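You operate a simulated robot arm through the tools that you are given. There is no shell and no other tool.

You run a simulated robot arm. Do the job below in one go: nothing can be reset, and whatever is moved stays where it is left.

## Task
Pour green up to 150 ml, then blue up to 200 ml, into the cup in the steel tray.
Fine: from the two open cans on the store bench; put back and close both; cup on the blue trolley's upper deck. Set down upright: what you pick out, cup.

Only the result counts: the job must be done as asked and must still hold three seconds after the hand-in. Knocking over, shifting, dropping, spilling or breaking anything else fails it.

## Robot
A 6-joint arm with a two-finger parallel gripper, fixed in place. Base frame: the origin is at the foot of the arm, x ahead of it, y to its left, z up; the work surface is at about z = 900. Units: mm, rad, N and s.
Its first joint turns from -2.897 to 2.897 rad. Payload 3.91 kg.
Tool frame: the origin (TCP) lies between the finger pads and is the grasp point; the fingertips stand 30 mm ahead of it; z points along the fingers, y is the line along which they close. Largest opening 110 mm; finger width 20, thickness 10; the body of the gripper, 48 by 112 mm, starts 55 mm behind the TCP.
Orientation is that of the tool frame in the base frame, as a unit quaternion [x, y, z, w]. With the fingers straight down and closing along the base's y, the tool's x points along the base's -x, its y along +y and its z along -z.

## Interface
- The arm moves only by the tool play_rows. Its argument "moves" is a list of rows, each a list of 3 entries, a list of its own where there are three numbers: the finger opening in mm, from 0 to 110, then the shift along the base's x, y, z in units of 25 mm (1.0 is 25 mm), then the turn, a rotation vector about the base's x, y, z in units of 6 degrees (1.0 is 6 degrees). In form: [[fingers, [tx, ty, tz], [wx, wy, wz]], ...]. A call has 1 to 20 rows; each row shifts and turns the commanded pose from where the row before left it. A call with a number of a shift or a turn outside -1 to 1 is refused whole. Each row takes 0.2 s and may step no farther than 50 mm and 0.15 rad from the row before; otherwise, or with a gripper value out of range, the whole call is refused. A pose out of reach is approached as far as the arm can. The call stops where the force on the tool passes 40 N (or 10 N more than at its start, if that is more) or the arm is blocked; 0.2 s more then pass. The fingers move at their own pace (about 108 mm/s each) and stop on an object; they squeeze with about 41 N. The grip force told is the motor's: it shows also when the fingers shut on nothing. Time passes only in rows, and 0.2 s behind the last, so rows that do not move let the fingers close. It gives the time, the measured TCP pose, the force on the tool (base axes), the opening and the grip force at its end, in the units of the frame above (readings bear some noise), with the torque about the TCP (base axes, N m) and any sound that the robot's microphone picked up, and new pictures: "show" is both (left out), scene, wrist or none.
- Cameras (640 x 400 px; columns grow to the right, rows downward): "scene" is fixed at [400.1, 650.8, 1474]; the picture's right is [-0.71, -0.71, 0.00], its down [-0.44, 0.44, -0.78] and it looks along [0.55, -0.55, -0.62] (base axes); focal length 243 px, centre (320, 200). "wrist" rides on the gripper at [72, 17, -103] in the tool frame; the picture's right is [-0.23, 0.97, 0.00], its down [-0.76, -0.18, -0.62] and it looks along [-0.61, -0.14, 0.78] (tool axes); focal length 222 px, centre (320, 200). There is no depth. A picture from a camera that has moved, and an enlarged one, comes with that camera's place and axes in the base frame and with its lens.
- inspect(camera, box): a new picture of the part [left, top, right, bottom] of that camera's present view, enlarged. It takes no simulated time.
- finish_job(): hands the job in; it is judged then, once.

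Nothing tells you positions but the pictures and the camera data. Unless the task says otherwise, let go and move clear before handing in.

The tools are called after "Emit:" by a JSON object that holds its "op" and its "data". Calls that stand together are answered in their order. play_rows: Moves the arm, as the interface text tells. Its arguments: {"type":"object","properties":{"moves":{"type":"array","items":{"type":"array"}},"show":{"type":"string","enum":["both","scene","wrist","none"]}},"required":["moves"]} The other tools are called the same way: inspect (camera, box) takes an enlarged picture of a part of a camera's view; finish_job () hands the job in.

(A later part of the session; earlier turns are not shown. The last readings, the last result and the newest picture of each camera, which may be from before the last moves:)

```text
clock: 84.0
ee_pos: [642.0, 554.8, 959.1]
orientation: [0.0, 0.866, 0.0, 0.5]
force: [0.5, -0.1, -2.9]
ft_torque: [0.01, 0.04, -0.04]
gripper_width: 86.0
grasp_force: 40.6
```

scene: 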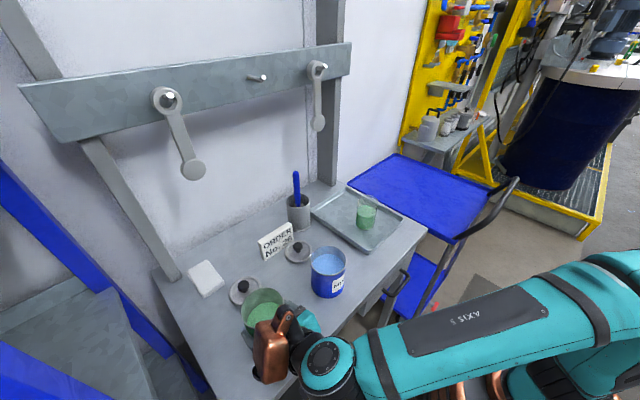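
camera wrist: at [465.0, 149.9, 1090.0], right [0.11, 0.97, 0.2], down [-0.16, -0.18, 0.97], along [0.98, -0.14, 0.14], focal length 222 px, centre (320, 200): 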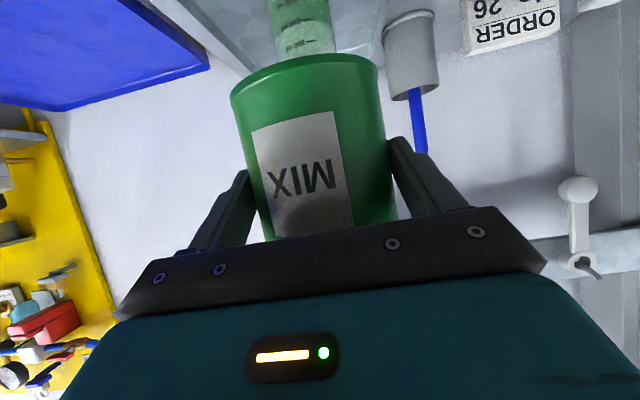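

The weight is still on the gripper, so the can is a fraction above the bench. I'll lower in sub-millimetre steps until it touches.

Emit:
{"op": "play_rows", "data": {"moves": [[60, [0.02, 0, -0.03], [0, 0, 0]], [60, [0, 0, 0], [0, 0, 0]]], "show": "wrist"}}

```text
clock: 84.6
ee_pos: [643.4, 557.0, 958.9]
orientation: [-0.001, 0.865, 0.002, 0.501]
force: [0.0, 1.2, 4.8]
ft_torque: [0.04, 0.25, -0.06]
gripper_width: 86.1
grasp_force: 40.7
camera wrist: at [518.0, 573.4, 947.0], right [0.11, 0.97, 0.2], down [-0.16, -0.18, 0.97], along [0.98, -0.14, 0.14], focal length 222 px, centre (320, 200)
```

wrist: 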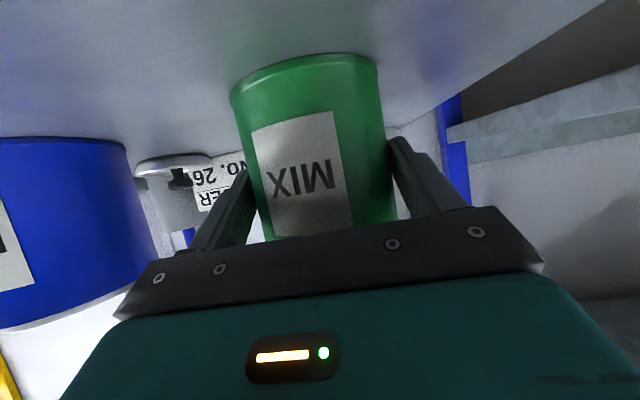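

It's now standing on the bench. I'll open, back out, shift to the blue can, and read the cup edge-on on the way.

Emit:
{"op": "play_rows", "data": {"moves": [[110, [0, 0, 0.02], [0, 0, 0]], [110, [0, 0, 0], [0, 0, 0]], [110, [-0.3, 0, 0], [0, 0, 0]], [110, [-0.7, 0, 0], [0, 0, 0]], [110, [-0.9, 0, 0], [0, 0, 0]], [110, [-0.9, 0, 0], [0, 0, 0]], [110, [-0.9, 0, 0], [0, 0, 0]], [110, [-0.9, 0, 0], [0, 0, 0]], [110, [-0.9, 0, 0], [0, 0, 0]], [110, [0, 0, 0], [0, 0, 0]]], "show": "wrist"}}

Emit:
{"op": "inspect", "data": {"camera": "wrist", "box": [60, 190, 140, 260]}}

Emit:
{"op": "inspect", "data": {"camera": "scene", "box": [215, 265, 305, 360]}}

```text
clock: 86.8
ee_pos: [505.6, 558.1, 958.2]
orientation: [-0.001, 0.865, 0.001, 0.501]
force: [-0.2, 1.1, -0.6]
ft_torque: [-0.03, 0.03, -0.01]
gripper_width: 110.1
grasp_force: 0.1
camera wrist: at [380.2, 574.6, 946.9], right [0.11, 0.97, 0.2], down [-0.16, -0.18, 0.97], along [0.98, -0.14, 0.14], focal length 222 px, centre (320, 200)
```

wrist: 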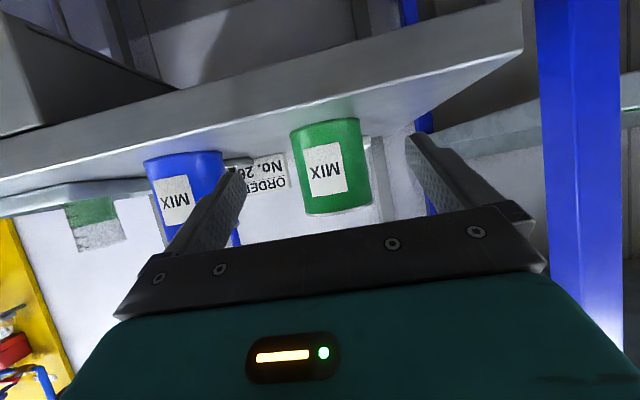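

```text
5.71 times, centred on (100, 225) of wrist
camera zoom: at [380.2, 574.6, 946.9], right [0.11, 0.97, 0.2], down [-0.16, -0.18, 0.97], along [0.98, -0.14, 0.14], focal length 1269 px, centre (1577, 57)
```

zoom: 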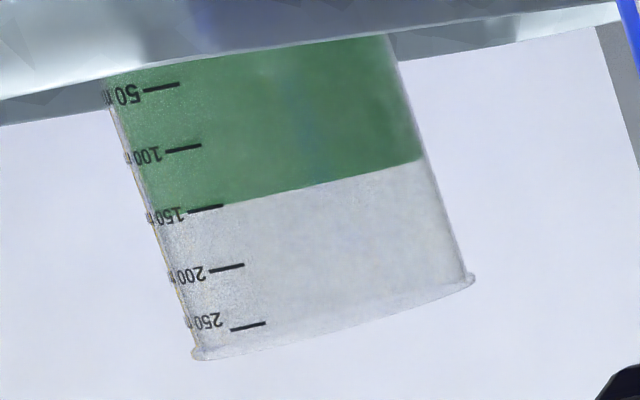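

```text
4.21 times, centred on (260, 312) of scene
camera zoom: at [400.1, 650.8, 1474.0], right [-0.71, -0.71, 0.0], down [-0.44, 0.44, -0.78], along [0.55, -0.55, -0.62], focal length 1024 px, centre (573, -274)
```

zoom: 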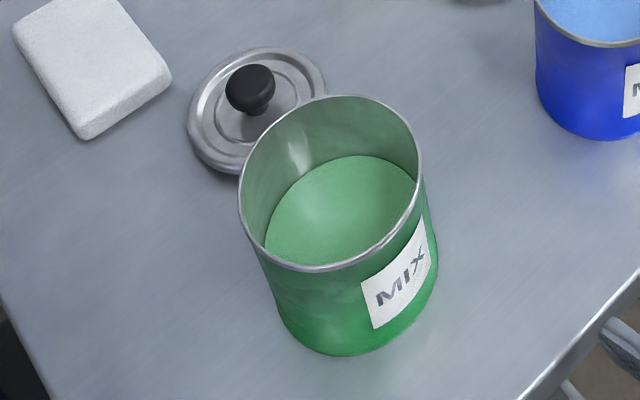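

Edge-on, the green surface now lies right on the 150 ml tick. I'll go to the blue can, straddle it and grip.

Emit:
{"op": "play_rows", "data": {"moves": [[110, [0, -0.5, 0], [0, 0, 0]], [110, [0, -1, 0], [0, 0, 0]], [110, [0, -1, 0], [0, 0, 0]], [110, [0, -1, 0], [0, 0, 0]], [110, [0, -1, 0], [0, 0, 0]], [110, [0, -1, 0], [0, 0, 0]], [110, [0, -1, 0], [0, 0, 0]], [110, [0, -0.66, 0], [0, 0, 0]], [110, [0, 0, 0], [0, 0, 0]], [110, [0.6, 0, 0], [0, 0, 0]], [110, [0.9, 0, 0], [0, 0, 0]], [110, [0.9, 0, 0], [0, 0, 0]], [110, [0.9, 0, 0], [0, 0, 0]], [110, [0.7, 0, 0], [0, 0, 0]], [110, [0.5, 0, 0], [0, 0, 0]], [110, [0.35, 0, 0], [0, 0, 0]], [110, [0.16, 0, 0], [0, 0, 0]], [110, [0, 0, 0], [0, 0, 0]]], "show": "wrist"}}

Emit:
{"op": "inspect", "data": {"camera": "wrist", "box": [60, 190, 140, 240]}}

Emit:
{"op": "inspect", "data": {"camera": "wrist", "box": [150, 40, 500, 260]}}

```text
clock: 90.6
ee_pos: [632.4, 376.8, 957.6]
orientation: [0.0, 0.866, 0.0, 0.5]
force: [0.8, -0.8, 0.1]
ft_torque: [0.03, -0.02, -0.03]
gripper_width: 110.1
grasp_force: 0.0
camera wrist: at [506.8, 394.5, 946.9], right [0.11, 0.97, 0.2], down [-0.16, -0.18, 0.97], along [0.98, -0.14, 0.14], focal length 222 px, centre (320, 200)
```

wrist: 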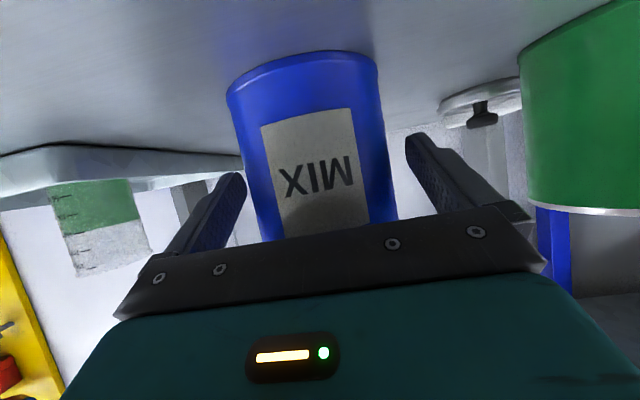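

```text
8.00 times, centred on (100, 215) of wrist
camera zoom: at [506.8, 394.5, 946.9], right [0.11, 0.97, 0.2], down [-0.16, -0.18, 0.97], along [0.98, -0.14, 0.14], focal length 1777 px, centre (2080, 80)
```

zoom: 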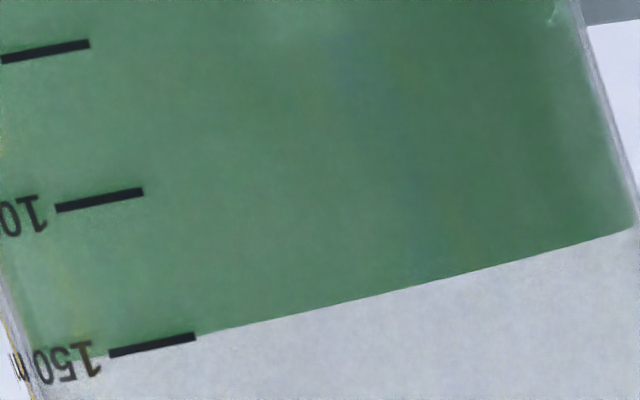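

```text
1.82 times, centred on (325, 150) of wrist
camera zoom: at [506.8, 394.5, 946.9], right [0.11, 0.97, 0.2], down [-0.16, -0.18, 0.97], along [0.98, -0.14, 0.14], focal length 404 px, centre (311, 291)
```

zoom: 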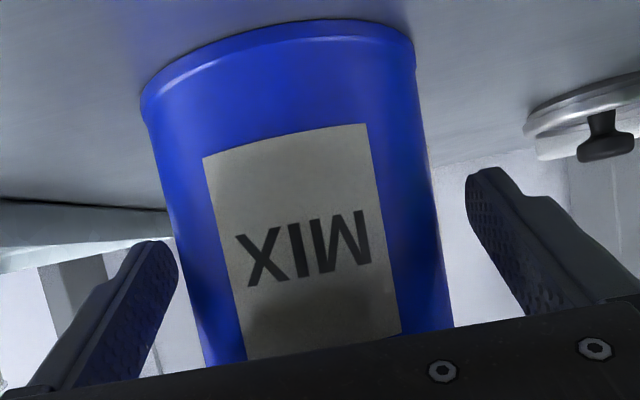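

The green reads 150 ml on the tick. The blue can sits about 1 mm off centre, so I'll nudge over, close, and lift it gently.

Emit:
{"op": "play_rows", "data": {"moves": [[110, [0, 0.05, 0], [0, 0, 0]], [60, [0, 0, 0], [0, 0, 0]], [60, [0, 0, 0], [0, 0, 0]], [60, [0, 0, 0], [0, 0, 0]], [60, [0, 0, 0], [0, 0, 0]]], "show": "none"}}

Emit:
{"op": "play_rows", "data": {"moves": [[60, [0, 0, 0.2], [0, 0, 0]], [60, [0, 0, 0.5], [0, 0, 0]], [60, [0, 0, 0.8], [0, 0, 0]], [60, [0, 0, 0.8], [0, 0, 0]], [60, [0, 0, 0.8], [0, 0, 0]], [60, [0, 0, 0.8], [0, 0, 0]], [60, [0, 0, 0.7], [0, 0, 0]], [60, [0, 0, 0.5], [0, 0, 0]], [60, [0, 0, 0.4], [0, 0, 0]], [60, [0, 0, 0.2], [0, 0, 0]], [60, [0, 0, 0], [0, 0, 0]]]}}

```text
clock: 91.8
ee_pos: [631.1, 378.8, 957.7]
orientation: [0.0, 0.866, 0.0, 0.501]
force: [0.5, 0.4, 0.2]
ft_torque: [-0.01, -0.02, 0.0]
gripper_width: 86.7
grasp_force: 40.7
```

```text
clock: 94.2
ee_pos: [630.7, 377.2, 1101.4]
orientation: [0.0, 0.865, 0.0, 0.501]
force: [-0.5, -0.3, -4.1]
ft_torque: [0.0, 0.06, -0.01]
gripper_width: 86.7
grasp_force: 41.0
camera wrist: at [505.9, 395.1, 1089.6], right [0.11, 0.97, 0.2], down [-0.16, -0.18, 0.97], along [0.98, -0.14, 0.14], focal length 222 px, centre (320, 200)
```

scene: 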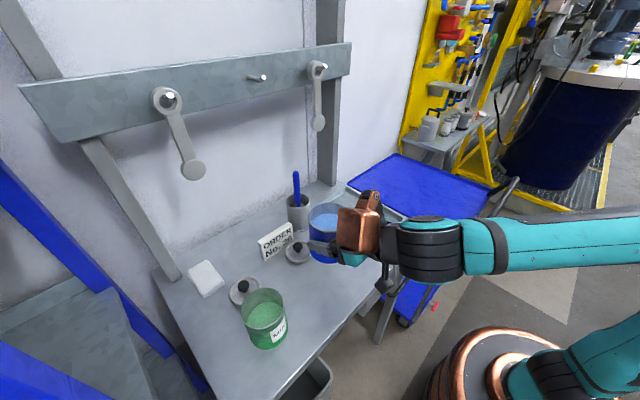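
wrist: 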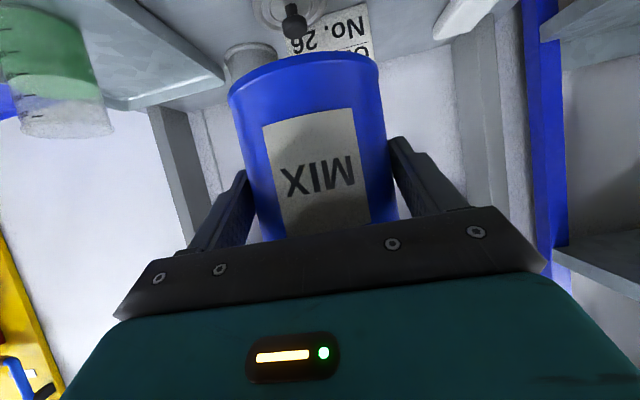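

The blue can is lifted level. I'll carry it to the same pre-pour position and tip it to 24° while still clear of the cup.

Emit:
{"op": "play_rows", "data": {"moves": [[60, [-0.2, -0.2, 0], [0, 0, 0]], [60, [-0.3, -0.5, 0], [0, 0, 0]], [60, [-0.4, -0.9, 0], [0, 0, 0]], [60, [-0.4, -1, 0], [0, 0, 0]], [60, [-0.3, -1, 0], [0, 0, 0]], [60, [-0.04, -1, 0], [0, 0, 0]], [60, [0, -1, 0], [0, 0, 0]], [60, [0, -1, 0], [0, 0, 0]], [60, [0, -1, 0], [0, 0, 0]], [60, [0, -0.9, 0], [0, 0, 0]], [60, [0, -0.7, 0], [0, 0, 0]], [60, [0, -0.5, 0], [0, 0, 0]], [60, [0, -0.17, 0], [0, 0, 0]], [60, [0, 0, 0], [0, 0.5, 0]], [60, [0, 0, 0], [0, 0.7, 0]], [60, [0, 0, 0], [0, 0.7, 0]], [60, [0, 0, 0], [0, 0.7, 0]], [60, [0, 0, 0], [0, 0.7, 0]], [60, [0, 0, 0], [0, 0.7, 0]], [60, [0, 0, 0], [0, 0, 0]]], "show": "scene"}}

Emit:
{"op": "inspect", "data": {"camera": "scene", "box": [330, 150, 440, 250]}}

```text
clock: 98.4
ee_pos: [591.2, 130.7, 1099.9]
orientation: [-0.001, 0.951, 0.0, 0.309]
force: [0.6, 0.1, -4.8]
ft_torque: [-0.02, 0.03, -0.04]
gripper_width: 86.6
grasp_force: 41.0
```

scene: 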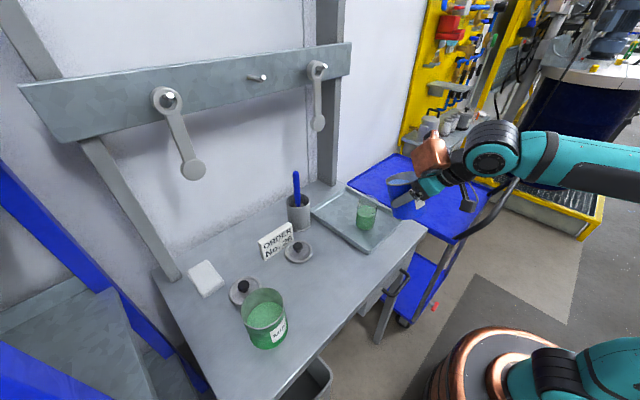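

```text
4.00 times, centred on (385, 200) of scene
camera zoom: at [400.1, 650.8, 1474.0], right [-0.71, -0.71, 0.0], down [-0.44, 0.44, -0.78], along [0.55, -0.55, -0.62], focal length 973 px, centre (60, 200)
```

zoom: 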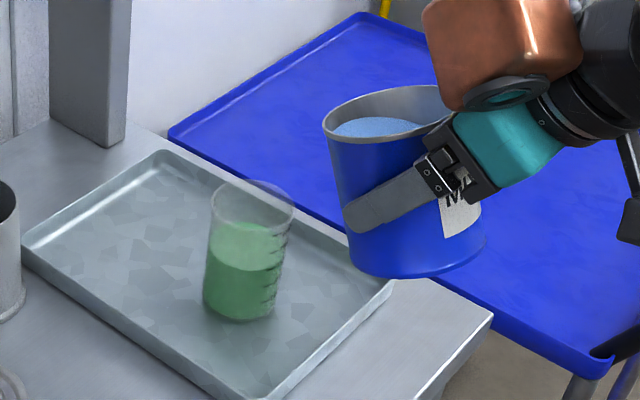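

Emit:
{"op": "play_rows", "data": {"moves": [[60, [0.2, 0, -0.35], [0, 0, 0]], [60, [0.4, 0, -0.7], [0, 0, 0]], [60, [0.4, 0, -0.7], [0, 0, 0]], [60, [0.25, 0, -0.6], [0, 0, 0]], [60, [0.14, 0, -0.4], [0, 0, 0]], [60, [0, 0, 0], [0, 0, 0]], [60, [0, 0, 0.097], [0, 0.333, 0]], [60, [0, 0, 0.097], [0, 0.333, 0]], [60, [0, 0, 0.097], [0, 0.333, 0]], [60, [0, 0, 0.097], [0, 0.333, 0]], [60, [0, 0, 0.073], [0, 0.25, 0]], [60, [0, 0, 0], [0, 0, 0]], [60, [0, 0, 0], [0, 0, 0]]], "show": "none"}}

Emit:
{"op": "inspect", "data": {"camera": "scene", "box": [340, 165, 420, 240]}}

Emit:
{"op": "inspect", "data": {"camera": "scene", "box": [365, 199, 380, 214]}}

```text
clock: 101.2
ee_pos: [624.3, 130.6, 1043.5]
orientation: [0.0, 0.973, -0.001, 0.23]
force: [0.1, 0.2, -4.0]
ft_torque: [0.01, 0.01, -0.02]
gripper_width: 86.1
grasp_force: 40.8
```

```text
5.33 times, centred on (380, 202) of scene
camera zoom: at [400.1, 650.8, 1474.0], right [-0.71, -0.71, 0.0], down [-0.44, 0.44, -0.78], along [0.55, -0.55, -0.62], focal length 1297 px, centre (0, 187)
```

zoom: 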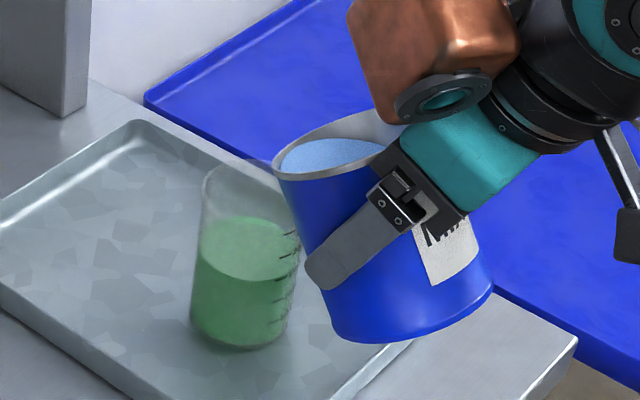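

```text
16.00 times, centred on (372, 206) of scene
camera zoom: at [400.1, 650.8, 1474.0], right [-0.71, -0.71, 0.0], down [-0.44, 0.44, -0.78], along [0.55, -0.55, -0.62], focal length 3892 px, centre (-520, 96)
```

zoom: 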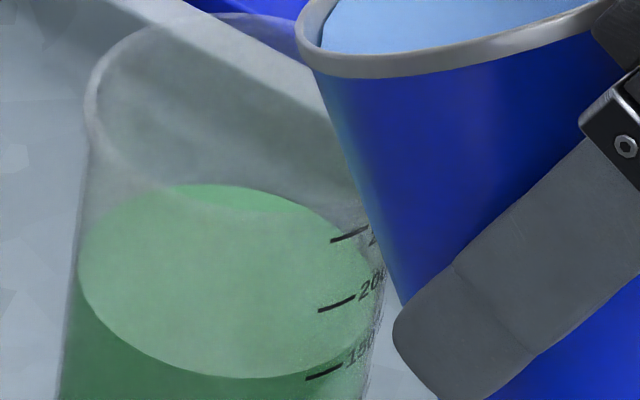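

At 33.5° the blue has not reached the lip. I'll go on at half a degree per row to 39° and look.

Emit:
{"op": "play_rows", "data": {"moves": [[60, [0, 0, 0.024], [0, 0.0833, 0]], [60, [0, 0, 0.024], [0, 0.0833, 0]], [60, [0, 0, 0.024], [0, 0.0833, 0]], [60, [0, 0, 0.024], [0, 0.0833, 0]], [60, [0, 0, 0.024], [0, 0.0833, 0]], [60, [0, 0, 0.024], [0, 0.0833, 0]], [60, [0, 0, 0.024], [0, 0.0833, 0]], [60, [0, 0, 0.024], [0, 0.0833, 0]], [60, [0, 0, 0.024], [0, 0.0833, 0]], [60, [0, 0, 0], [0, 0, 0]], [60, [0, 0, 0], [0, 0, 0]], [60, [0, 0, 0], [0, 0, 0]], [60, [0, 0, 0], [0, 0, 0]]], "show": "none"}}

Emit:
{"op": "inspect", "data": {"camera": "scene", "box": [340, 165, 420, 240]}}

Emit:
{"op": "inspect", "data": {"camera": "scene", "box": [365, 199, 380, 214]}}

```text
clock: 104.0
ee_pos: [625.7, 130.9, 1047.8]
orientation: [0.0, 0.982, 0.0, 0.191]
force: [0.5, -0.1, -4.5]
ft_torque: [-0.05, -0.01, -0.04]
gripper_width: 86.4
grasp_force: 41.1
```

```text
5.33 times, centred on (380, 202) of scene
camera zoom: at [400.1, 650.8, 1474.0], right [-0.71, -0.71, 0.0], down [-0.44, 0.44, -0.78], along [0.55, -0.55, -0.62], focal length 1297 px, centre (0, 187)
```

zoom: 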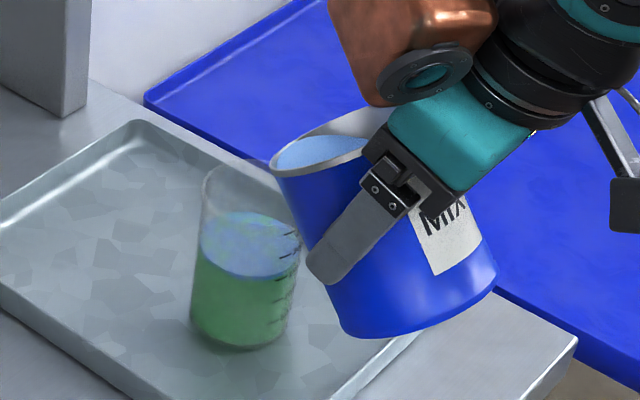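

```text
16.00 times, centred on (372, 206) of scene
camera zoom: at [400.1, 650.8, 1474.0], right [-0.71, -0.71, 0.0], down [-0.44, 0.44, -0.78], along [0.55, -0.55, -0.62], focal length 3892 px, centre (-520, 96)
```

zoom: 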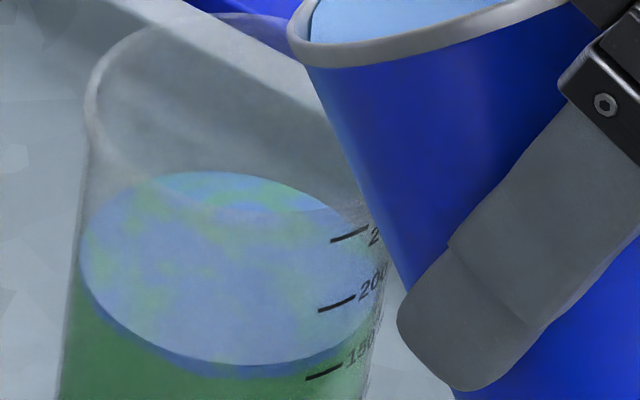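

The blue is layering on top, about 10 ml so far at 38°. I'll continue slowly to 42° and read again.

Emit:
{"op": "play_rows", "data": {"moves": [[60, [0, 0, 0.024], [0, 0.0833, 0]], [60, [0, 0, 0.024], [0, 0.0833, 0]], [60, [0, 0, 0.024], [0, 0.0833, 0]], [60, [0, 0, 0.024], [0, 0.0833, 0]], [60, [0.003, 0, 0.024], [0, 0.0833, 0]], [60, [0.003, 0, 0.024], [0, 0.0833, 0]], [60, [0.003, 0, 0.024], [0, 0.0833, 0]], [60, [0.003, 0, 0.024], [0, 0.0833, 0]], [60, [0, 0, 0], [0, 0, 0]], [60, [0, 0, 0], [0, 0, 0]], [60, [0, 0, 0], [0, 0, 0]], [60, [0, 0, 0], [0, 0, 0]], [60, [0, 0, 0], [0, 0, 0]]], "show": "none"}}

Emit:
{"op": "inspect", "data": {"camera": "scene", "box": [365, 199, 380, 214]}}

```text
clock: 106.8
ee_pos: [625.2, 131.5, 1053.5]
orientation: [0.001, 0.988, 0.0, 0.157]
force: [0.4, -0.2, -3.7]
ft_torque: [0.0, -0.03, -0.02]
gripper_width: 86.4
grasp_force: 41.2
```

```text
16.00 times, centred on (372, 206) of scene
camera zoom: at [400.1, 650.8, 1474.0], right [-0.71, -0.71, 0.0], down [-0.44, 0.44, -0.78], along [0.55, -0.55, -0.62], focal length 3892 px, centre (-520, 96)
```

zoom: 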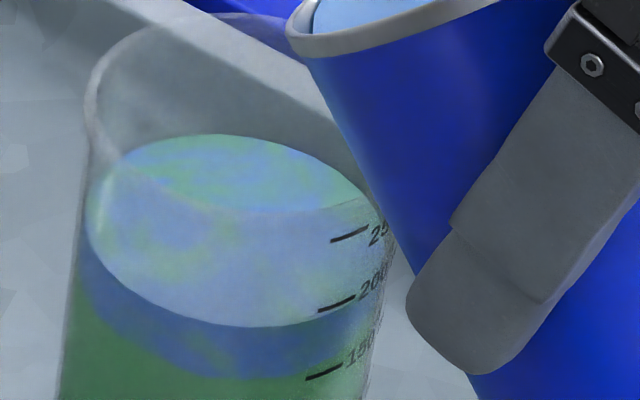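

It reads about 187 ml, matching the model. Another 1.7° should bring it to 200 ml.

Emit:
{"op": "play_rows", "data": {"moves": [[60, [0.003, 0, 0.024], [0, 0.0833, 0]], [60, [0.003, 0, 0.024], [0, 0.0833, 0]], [60, [0.003, 0, 0.024], [0, 0.0833, 0]], [60, [0, 0, 0], [0, 0, 0]], [60, [0, 0, 0], [0, 0, 0]], [60, [0, 0, 0], [0, 0, 0]], [60, [0, 0, 0], [0, 0, 0]], [60, [0, 0, 0], [0, 0, 0]], [60, [0, 0, 0], [0, 0, 0]]], "show": "none"}}

Emit:
{"op": "inspect", "data": {"camera": "scene", "box": [365, 199, 380, 214]}}

```text
clock: 108.8
ee_pos: [624.1, 130.5, 1054.9]
orientation: [0.0, 0.989, 0.0, 0.145]
force: [0.2, 0.4, -5.0]
ft_torque: [-0.01, 0.01, -0.01]
gripper_width: 86.5
grasp_force: 40.4
```

```text
16.00 times, centred on (372, 206) of scene
camera zoom: at [400.1, 650.8, 1474.0], right [-0.71, -0.71, 0.0], down [-0.44, 0.44, -0.78], along [0.55, -0.55, -0.62], focal length 3892 px, centre (-520, 96)
```

zoom: 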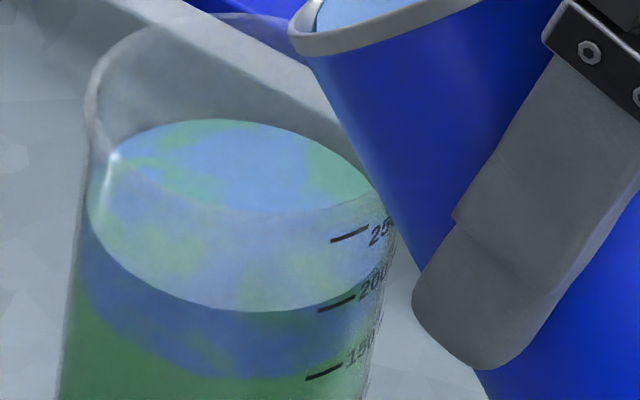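

It reads about 198–200 ml. I'll add a final 0.15°, let it drain, then tip back and check edge-on.

Emit:
{"op": "play_rows", "data": {"moves": [[60, [0, 0, 0.007], [0, 0.025, 0]], [60, [0, 0, 0], [0, 0, 0]], [60, [0, 0, 0], [0, 0, 0]], [60, [0, 0, 0], [0, 0, 0]], [60, [0, 0, 0], [0, 0, 0]]], "show": "none"}}

Emit:
{"op": "inspect", "data": {"camera": "scene", "box": [365, 199, 380, 214]}}

```text
clock: 110.0
ee_pos: [625.1, 130.2, 1055.5]
orientation: [0.001, 0.99, 0.0, 0.143]
force: [-0.3, -0.1, -3.5]
ft_torque: [0.0, -0.01, 0.01]
gripper_width: 86.2
grasp_force: 41.6
```

```text
16.00 times, centred on (372, 206) of scene
camera zoom: at [400.1, 650.8, 1474.0], right [-0.71, -0.71, 0.0], down [-0.44, 0.44, -0.78], along [0.55, -0.55, -0.62], focal length 3892 px, centre (-520, 96)
```

zoom: 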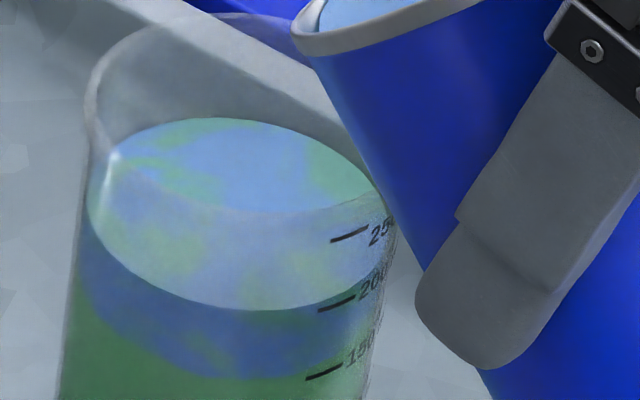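

The level is right at 200 ml. I'll tip the blue can back upright around its lip and retreat.

Emit:
{"op": "play_rows", "data": {"moves": [[60, [-0.0026, 0, -0.1185], [0, -0.4094, 0]], [60, [-0.0026, 0, -0.1185], [0, -0.4094, 0]], [60, [-0.0026, 0, -0.1185], [0, -0.4094, 0]], [60, [-0.0026, 0, -0.1185], [0, -0.4094, 0]], [60, [-0.0026, 0, -0.1185], [0, -0.4094, 0]], [60, [-0.0026, 0, -0.1185], [0, -0.4094, 0]], [60, [-0.0026, 0, -0.1185], [0, -0.4094, 0]], [60, [-0.0026, 0, -0.1185], [0, -0.4094, 0]], [60, [0, 0, 0], [0, 0, 0]], [60, [-0.2, 0, 0.4], [0, 0, 0]], [60, [-0.35, 0, 0.7], [0, 0, 0]], [60, [-0.4, 0, 0.7], [0, 0, 0]], [60, [-0.3, 0, 0.6], [0, -0.5, 0]], [60, [-0.14, 0, 0.35], [0, -0.7, 0]], [60, [0, 0, 0], [0, -0.7, 0]], [60, [0, 0, 0], [0, -0.7, 0]], [60, [0, 0, 0], [0, -0.7, 0]], [60, [0, 0, 0], [0, -0.7, 0]], [60, [0, 0, 0], [0, 0, 0]]]}}

Emit:
{"op": "inspect", "data": {"camera": "scene", "box": [330, 150, 440, 250]}}

```text
clock: 114.0
ee_pos: [590.2, 129.6, 1100.0]
orientation: [-0.001, 0.865, 0.001, 0.502]
force: [0.1, 0.8, -3.1]
ft_torque: [0.02, 0.08, 0.01]
gripper_width: 86.3
grasp_force: 40.7
camera wrist: at [464.7, 148.4, 1088.8], right [0.11, 0.97, 0.2], down [-0.16, -0.18, 0.97], along [0.98, -0.14, 0.14], focal length 222 px, centre (320, 200)
```

scene: 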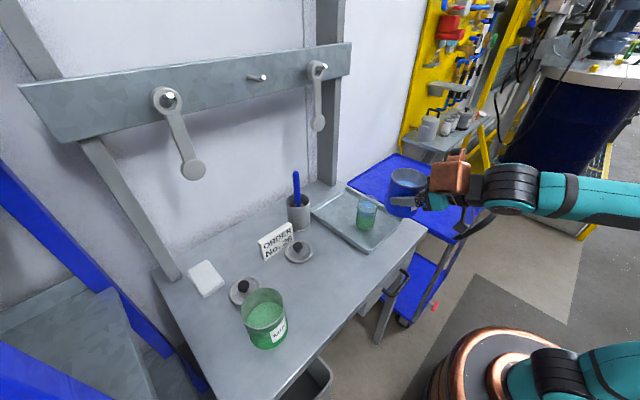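
wrist: 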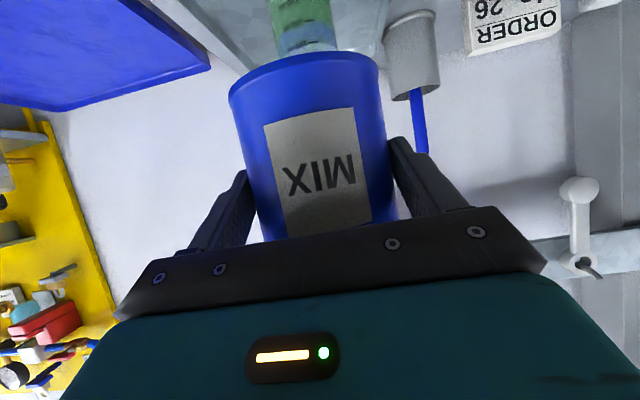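

```text
4.00 times, centred on (385, 200) of scene
camera zoom: at [400.1, 650.8, 1474.0], right [-0.71, -0.71, 0.0], down [-0.44, 0.44, -0.78], along [0.55, -0.55, -0.62], focal length 973 px, centre (60, 200)
```

zoom: 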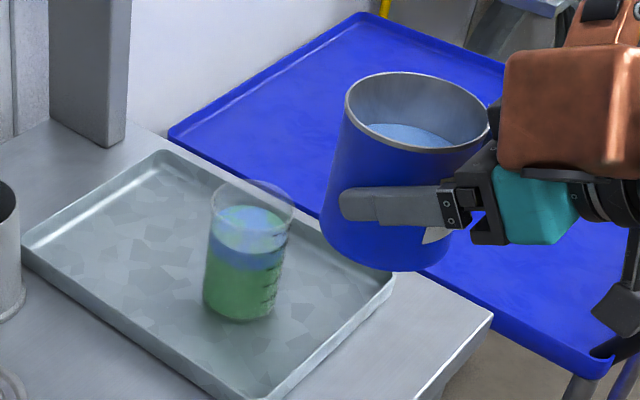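

The cup now holds green below and blue on top, with nothing spilled. I'll carry the blue can back to its place and lower it to just above the bench.

Emit:
{"op": "play_rows", "data": {"moves": [[60, [0, 0.2, 0], [0, 0, 0]], [60, [0, 0.5, 0], [0, 0, 0]], [60, [0, 0.9, 0], [0, 0, 0]], [60, [0, 1, 0], [0, 0, 0]], [60, [0, 1, 0], [0, 0, 0]], [60, [0, 1, 0], [0, 0, 0]], [60, [0, 1, 0], [0, 0, 0]], [60, [0, 1, 0], [0, 0, 0]], [60, [0.2, 1, 0], [0, 0, 0]], [60, [0.4, 0.9, 0], [0, 0, 0]], [60, [0.5, 0.7, 0], [0, 0, 0]], [60, [0.34, 0.5, 0], [0, 0, 0]], [60, [0.2, 0.17, 0], [0, 0, 0]], [60, [0, 0, 0], [0, 0, 0]]], "show": "none"}}

Emit:
{"op": "play_rows", "data": {"moves": [[60, [0, 0, -0.3], [0, 0, 0]], [60, [0, 0, -0.6], [0, 0, 0]], [60, [0, 0, -0.8], [0, 0, 0]], [60, [0, 0, -0.8], [0, 0, 0]], [60, [0, 0, -0.8], [0, 0, 0]], [60, [0, 0, -0.8], [0, 0, 0]], [60, [0, 0, -0.6], [0, 0, 0]], [60, [0, 0, -0.4], [0, 0, 0]], [60, [0, 0, -0.2], [0, 0, 0]], [60, [0, 0, -0.1], [0, 0, 0]], [60, [0, 0, -0.1], [0, 0, 0]], [60, [0, 0, -0.06], [0, 0, 0]], [60, [0, 0, -0.06], [0, 0, 0]], [60, [0, 0, -0.04], [0, 0, 0]], [60, [0, 0, 0], [0, 0, 0]]], "show": "both"}}

```text
clock: 117.0
ee_pos: [629.5, 378.6, 1100.5]
orientation: [0.0, 0.865, 0.0, 0.502]
force: [-0.2, -0.6, -4.0]
ft_torque: [0.02, 0.07, -0.02]
gripper_width: 86.0
grasp_force: 41.1
```

```text
clock: 120.2
ee_pos: [629.8, 378.5, 958.8]
orientation: [0.001, 0.865, -0.001, 0.501]
force: [-0.1, 0.2, -5.2]
ft_torque: [0.0, 0.07, 0.04]
gripper_width: 86.2
grasp_force: 40.6
camera wrist: at [505.2, 395.4, 948.2], right [0.11, 0.97, 0.2], down [-0.16, -0.18, 0.97], along [0.98, -0.14, 0.14], focal length 222 px, centre (320, 200)
```

scene: 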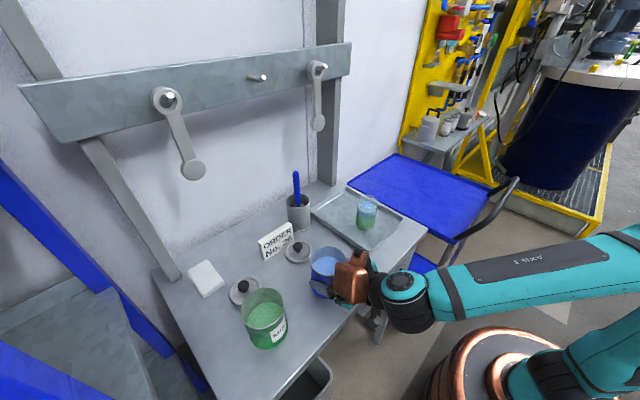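
wrist: 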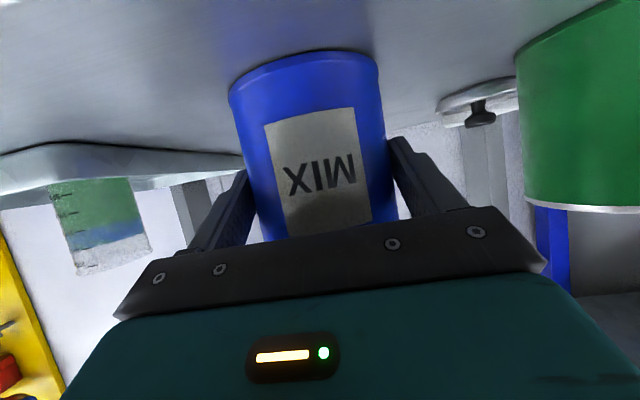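

Emit:
{"op": "inspect", "data": {"camera": "wrist", "box": [60, 200, 140, 250]}}

Emit:
{"op": "play_rows", "data": {"moves": [[60, [0, 0, -0.04], [0, 0, 0]], [60, [0, 0, 0], [0, 0, 0]]], "show": "none"}}

```text
8.00 times, centred on (100, 225) of wrist
camera zoom: at [505.2, 395.4, 948.2], right [0.11, 0.97, 0.2], down [-0.16, -0.18, 0.97], along [0.98, -0.14, 0.14], focal length 1777 px, centre (2080, 0)
```

zoom: 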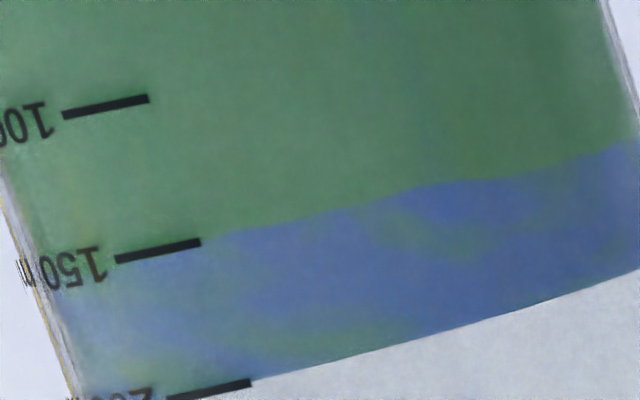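

```text
clock: 120.8
ee_pos: [630.5, 377.2, 958.0]
orientation: [0.0, 0.865, 0.001, 0.502]
force: [0.6, 0.4, 4.2]
ft_torque: [-0.12, -0.04, 0.06]
gripper_width: 86.2
grasp_force: 41.3
```

The surface lies exactly on the 200 ml tick, and the blue can now rests on the bench. I'll open, back out, and go up for the lids.

Emit:
{"op": "play_rows", "data": {"moves": [[110, [0, 0, 0.02], [0, 0, 0]], [110, [0, 0, 0], [0, 0, 0]], [110, [-0.3, 0, 0], [0, 0, 0]], [110, [-0.7, 0, 0], [0, 0, 0]], [110, [-0.9, 0, 0], [0, 0, 0]], [110, [-0.9, 0, 0], [0, 0, 0]], [110, [-0.9, 0, 0], [0, 0, 0]], [110, [-0.9, 0, 0], [0, 0, 0]], [110, [-0.9, 0, 0.5], [0, 0, 0]], [110, [0, 0, 1], [0, 0, 0]], [110, [0, 0, 1], [0, 0, 0]], [110, [0, 0, 1], [0, 0, 0]], [110, [0, 0, 1], [0, 0, 0]], [110, [0, 0, 1], [0, 0, 0]], [110, [0, 0, 1], [0, 0, 0]], [110, [0, 0, 1], [0, 0, 0]]]}}

Emit:
{"op": "inspect", "data": {"camera": "scene", "box": [280, 230, 355, 310]}}

Emit:
{"op": "inspect", "data": {"camera": "scene", "box": [220, 225, 325, 315]}}

```text
clock: 124.2
ee_pos: [493.1, 378.2, 1145.0]
orientation: [0.0, 0.865, 0.001, 0.502]
force: [0.2, 1.8, 0.1]
ft_torque: [0.01, -0.02, 0.03]
gripper_width: 109.9
grasp_force: 0.1
camera wrist: at [368.3, 396.2, 1133.7], right [0.11, 0.97, 0.2], down [-0.16, -0.18, 0.97], along [0.98, -0.14, 0.14], focal length 222 px, centre (320, 200)
```

scene: 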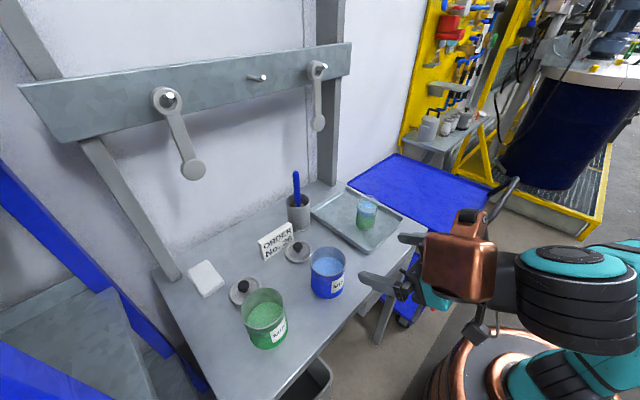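
wrist: 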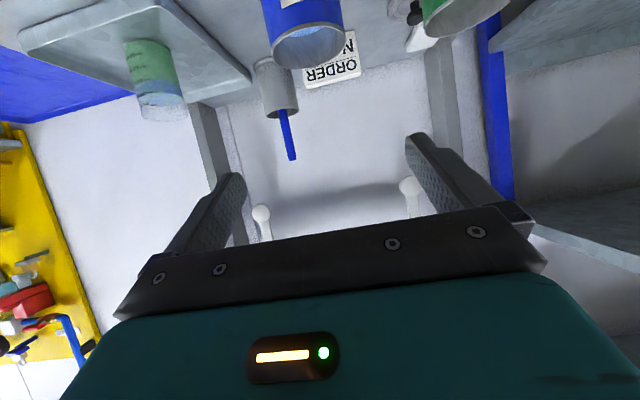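

```text
5.00 times, centred on (318, 270) of scene
camera zoom: at [400.1, 650.8, 1474.0], right [-0.71, -0.71, 0.0], down [-0.44, 0.44, -0.78], along [0.55, -0.55, -0.62], focal length 1216 px, centre (332, -150)
```

zoom: 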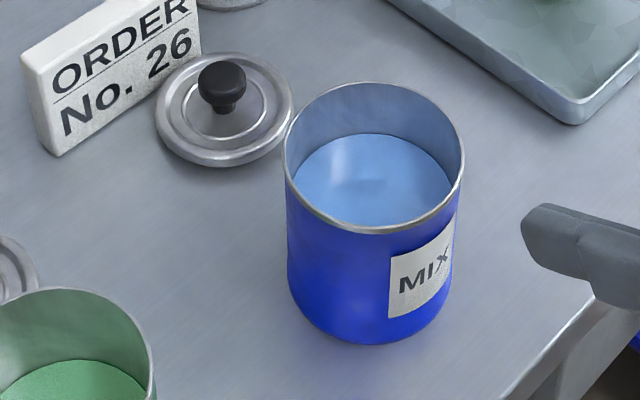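

```text
4.44 times, centred on (272, 270) of scene
camera zoom: at [400.1, 650.8, 1474.0], right [-0.71, -0.71, 0.0], down [-0.44, 0.44, -0.78], along [0.55, -0.55, -0.62], focal length 1081 px, centre (531, -111)
```

zoom: 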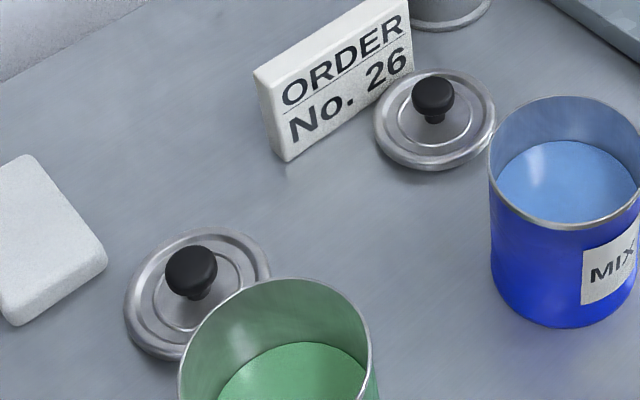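

The blue can is back in place. Next come the lids: I'll turn the tool to point straight down and move over toward the blue lid to get a close look at its knob.

Emit:
{"op": "play_rows", "data": {"moves": [[70, [0.7, 0, 0], [0, 1, 0]], [70, [0.8, 0, 0], [0, 1, 0]], [70, [0.8, -0.1, 0], [0, 1, 0]], [70, [0.8, -0.1, 0], [0, 1, 0]], [70, [0.8, -0.1, 0], [0, 1, 0]], [70, [0.8, -0.1, 0], [0, 1, 0]], [70, [0.8, -0.1, 0], [0, 1, 0]], [70, [0.8, 0, 0], [0, 1, 0]], [70, [0.8, 0, 0], [0, 1, 0]], [70, [0.8, 0, 0], [0, 1, 0]], [70, [0.5, 0, 0], [0, 0, 0]], [70, [0, 0, 0], [0, 0, 0]]]}}

```text
clock: 126.8
ee_pos: [703.7, 365.8, 1146.8]
orientation: [0.0, 1.0, 0.001, 0.0]
force: [-0.1, 0.4, 0.0]
ft_torque: [0.0, 0.03, -0.03]
gripper_width: 69.7
grasp_force: 0.0
camera wrist: at [631.5, 382.9, 1248.8], right [0.23, 0.97, 0.0], down [0.76, -0.18, 0.62], along [0.61, -0.14, -0.78], focal length 222 px, centre (320, 200)
```

scene: 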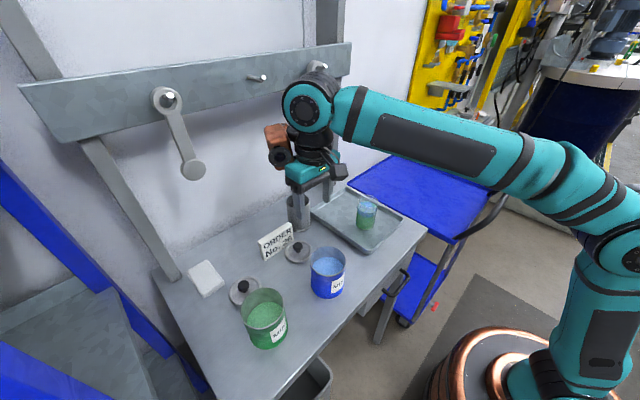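
wrist: 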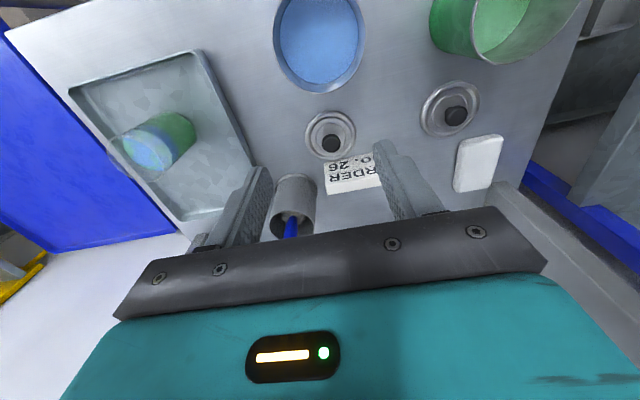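

Both lids, the sign and the white block are visible from above. I'll check the box on the wrist and its clearance to the sign and wall levers, and measure the knobs.

Emit:
{"op": "inspect", "data": {"camera": "scene", "box": [240, 60, 400, 270]}}

Emit:
{"op": "inspect", "data": {"camera": "wrist", "box": [290, 90, 400, 200]}}

Emit:
{"op": "inspect", "data": {"camera": "wrist", "box": [400, 60, 510, 170]}}

```text
1.90 times, centred on (320, 165) of scene
camera zoom: at [400.1, 650.8, 1474.0], right [-0.71, -0.71, 0.0], down [-0.44, 0.44, -0.78], along [0.55, -0.55, -0.62], focal length 463 px, centre (320, 267)
```

zoom: 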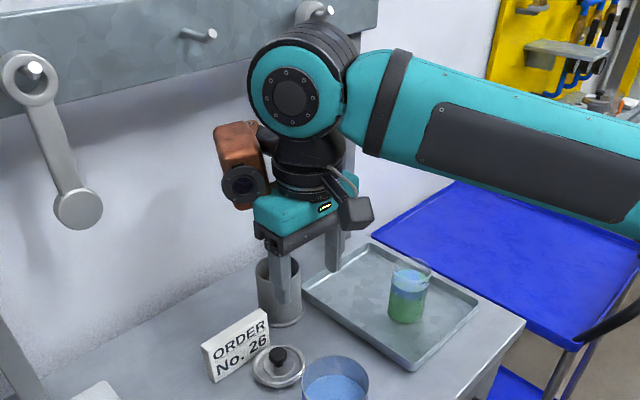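

```text
3.64 times, centred on (345, 145) of wrist
camera zoom: at [631.5, 382.9, 1248.8], right [0.23, 0.97, 0.0], down [0.76, -0.18, 0.62], along [0.61, -0.14, -0.78], focal length 808 px, centre (229, 400)
```

zoom: 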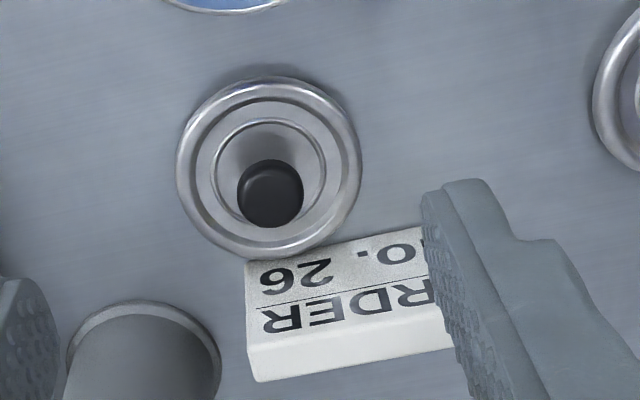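

```text
3.64 times, centred on (455, 115) of wrist
camera zoom: at [631.5, 382.9, 1248.8], right [0.23, 0.97, 0.0], down [0.76, -0.18, 0.62], along [0.61, -0.14, -0.78], focal length 808 px, centre (-171, 509)
```

zoom: 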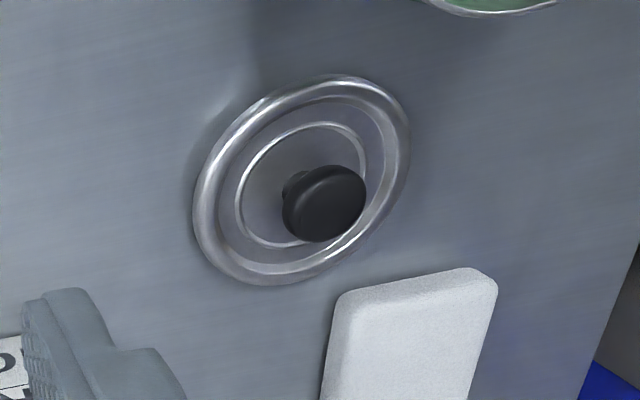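

The sign's top is at about z=970 and the box on the wrist clears it by nearly 40 mm; the blue lid's knob is at about (775, 366), top z≈931. I'll move over it at mid height and check the alignment.

Emit:
{"op": "play_rows", "data": {"moves": [[60, [0.5, 0, -0.6], [0, 0, 0]], [60, [0.6, 0, -0.8], [0, 0, 0]], [60, [0.6, 0, -0.8], [0, 0, 0]], [60, [0.6, 0, -0.8], [0, 0, 0]], [60, [0.55, 0, -0.8], [0, 0, 0]], [60, [0, 0, -0.5], [0, 0, 0]], [60, [0, 0, 0], [0, 0, 0]]]}}

Emit:
{"op": "inspect", "data": {"camera": "wrist", "box": [230, 90, 410, 230]}}

Emit:
{"op": "inspect", "data": {"camera": "scene", "box": [230, 130, 380, 280]}}

```text
clock: 128.4
ee_pos: [774.7, 365.0, 1038.8]
orientation: [0.0, 1.0, 0.001, 0.002]
force: [0.6, 0.6, -0.6]
ft_torque: [0.0, 0.04, -0.01]
gripper_width: 59.8
grasp_force: 0.0
camera wrist: at [703.6, 383.5, 1141.3], right [0.23, 0.97, 0.0], down [0.76, -0.18, 0.63], along [0.61, -0.14, -0.78], focal length 222 px, centre (320, 200)
```

scene: 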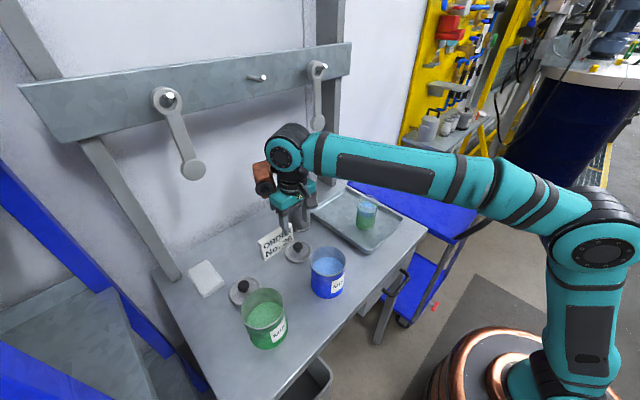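
wrist: 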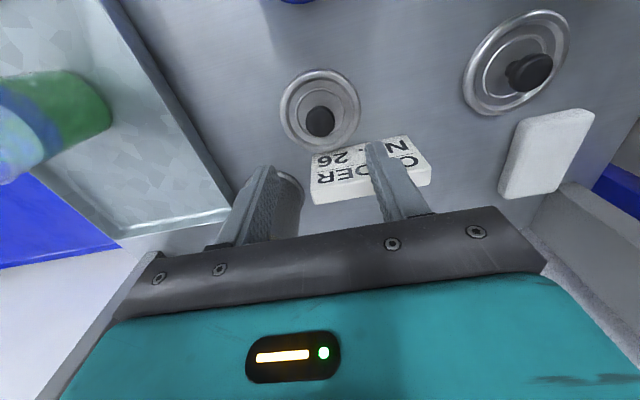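

```text
2.86 times, centred on (320, 160) of wrist
camera zoom: at [703.6, 383.5, 1141.3], right [0.23, 0.97, 0.0], down [0.76, -0.18, 0.63], along [0.61, -0.14, -0.78], focal length 635 px, centre (320, 314)
```

zoom: 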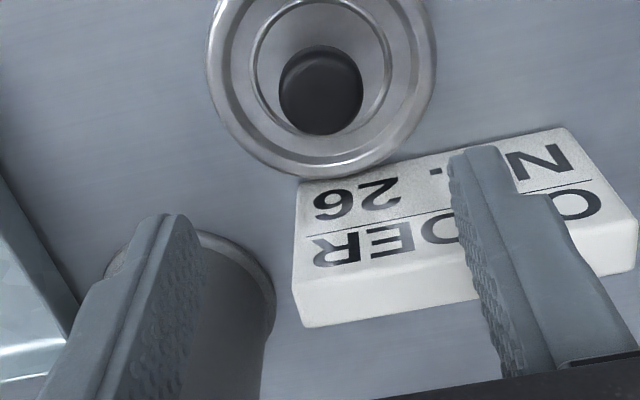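

```text
2.67 times, centred on (305, 205) of scene
camera zoom: at [400.1, 650.8, 1474.0], right [-0.71, -0.71, 0.0], down [-0.44, 0.44, -0.78], along [0.55, -0.55, -0.62], focal length 649 px, centre (360, 187)
```

zoom: 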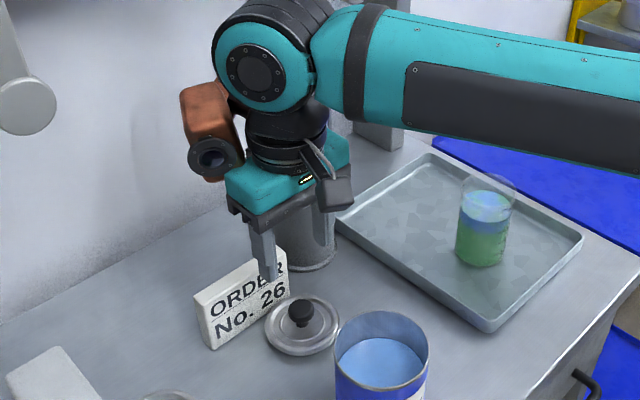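

The knob is nearly under the TCP, about 1 mm off. I'll correct and descend onto it with the fingers at 46 mm.

Emit:
{"op": "play_rows", "data": {"moves": [[46, [0.04, 0.05, -0.5], [0, 0, 0]], [46, [0, 0, -0.8], [0, 0, 0]], [46, [0, 0, -0.8], [0, 0, 0]], [46, [0, 0, -0.7], [0, 0, 0]], [46, [0, 0, -0.4], [0, 0, 0]], [46, [0, 0, -0.3], [0, 0, 0]], [46, [0, 0, 0], [0, 0, 0]]]}}

Emit:
{"op": "inspect", "data": {"camera": "wrist", "box": [230, 90, 410, 230]}}

Emit:
{"op": "inspect", "data": {"camera": "scene", "box": [250, 200, 340, 280]}}

```text
clock: 130.0
ee_pos: [777.1, 368.2, 950.3]
orientation: [0.0, 1.0, 0.0, 0.002]
force: [0.5, 0.3, 0.9]
ft_torque: [0.0, 0.01, -0.03]
gripper_width: 46.2
grasp_force: 0.0
camera wrist: at [704.1, 385.7, 1053.8], right [0.23, 0.97, 0.0], down [0.76, -0.18, 0.63], along [0.61, -0.14, -0.78], focal length 222 px, centre (320, 200)
```

scene: 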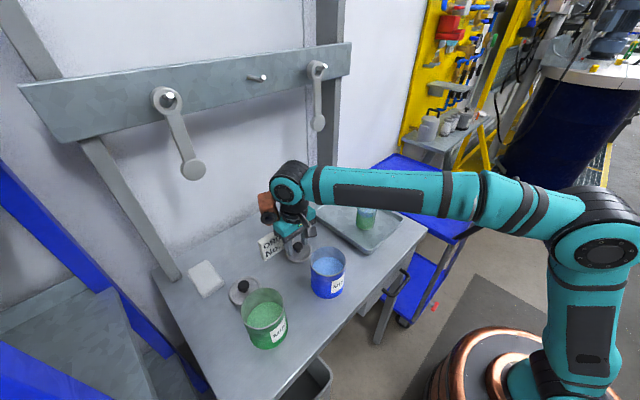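
wrist: 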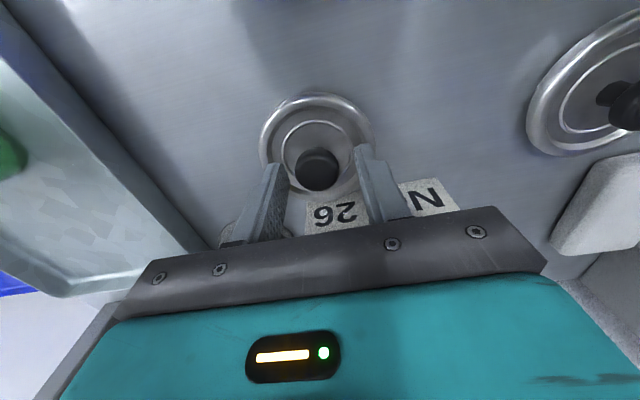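

```text
2.86 times, centred on (320, 160) of wrist
camera zoom: at [704.1, 385.7, 1053.8], right [0.23, 0.97, 0.0], down [0.76, -0.18, 0.63], along [0.61, -0.14, -0.78], focal length 635 px, centre (320, 314)
```

zoom: 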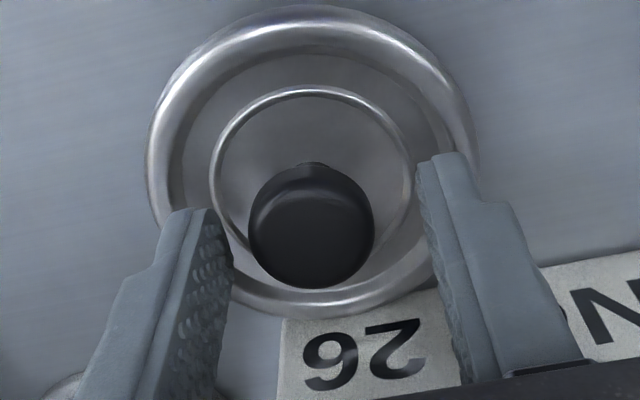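

```text
5.00 times, centred on (295, 240) of scene
camera zoom: at [400.1, 650.8, 1474.0], right [-0.71, -0.71, 0.0], down [-0.44, 0.44, -0.78], along [0.55, -0.55, -0.62], focal length 1216 px, centre (445, 0)
```

zoom: 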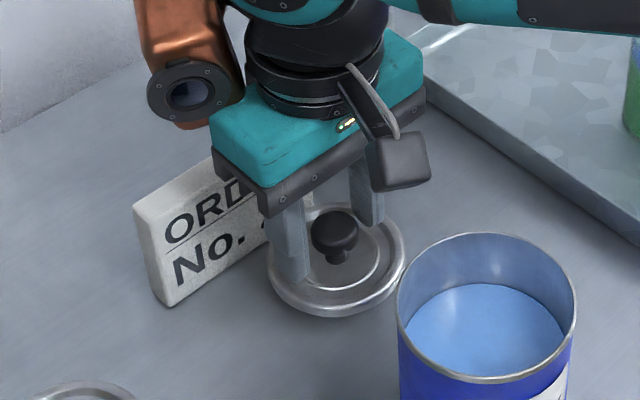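

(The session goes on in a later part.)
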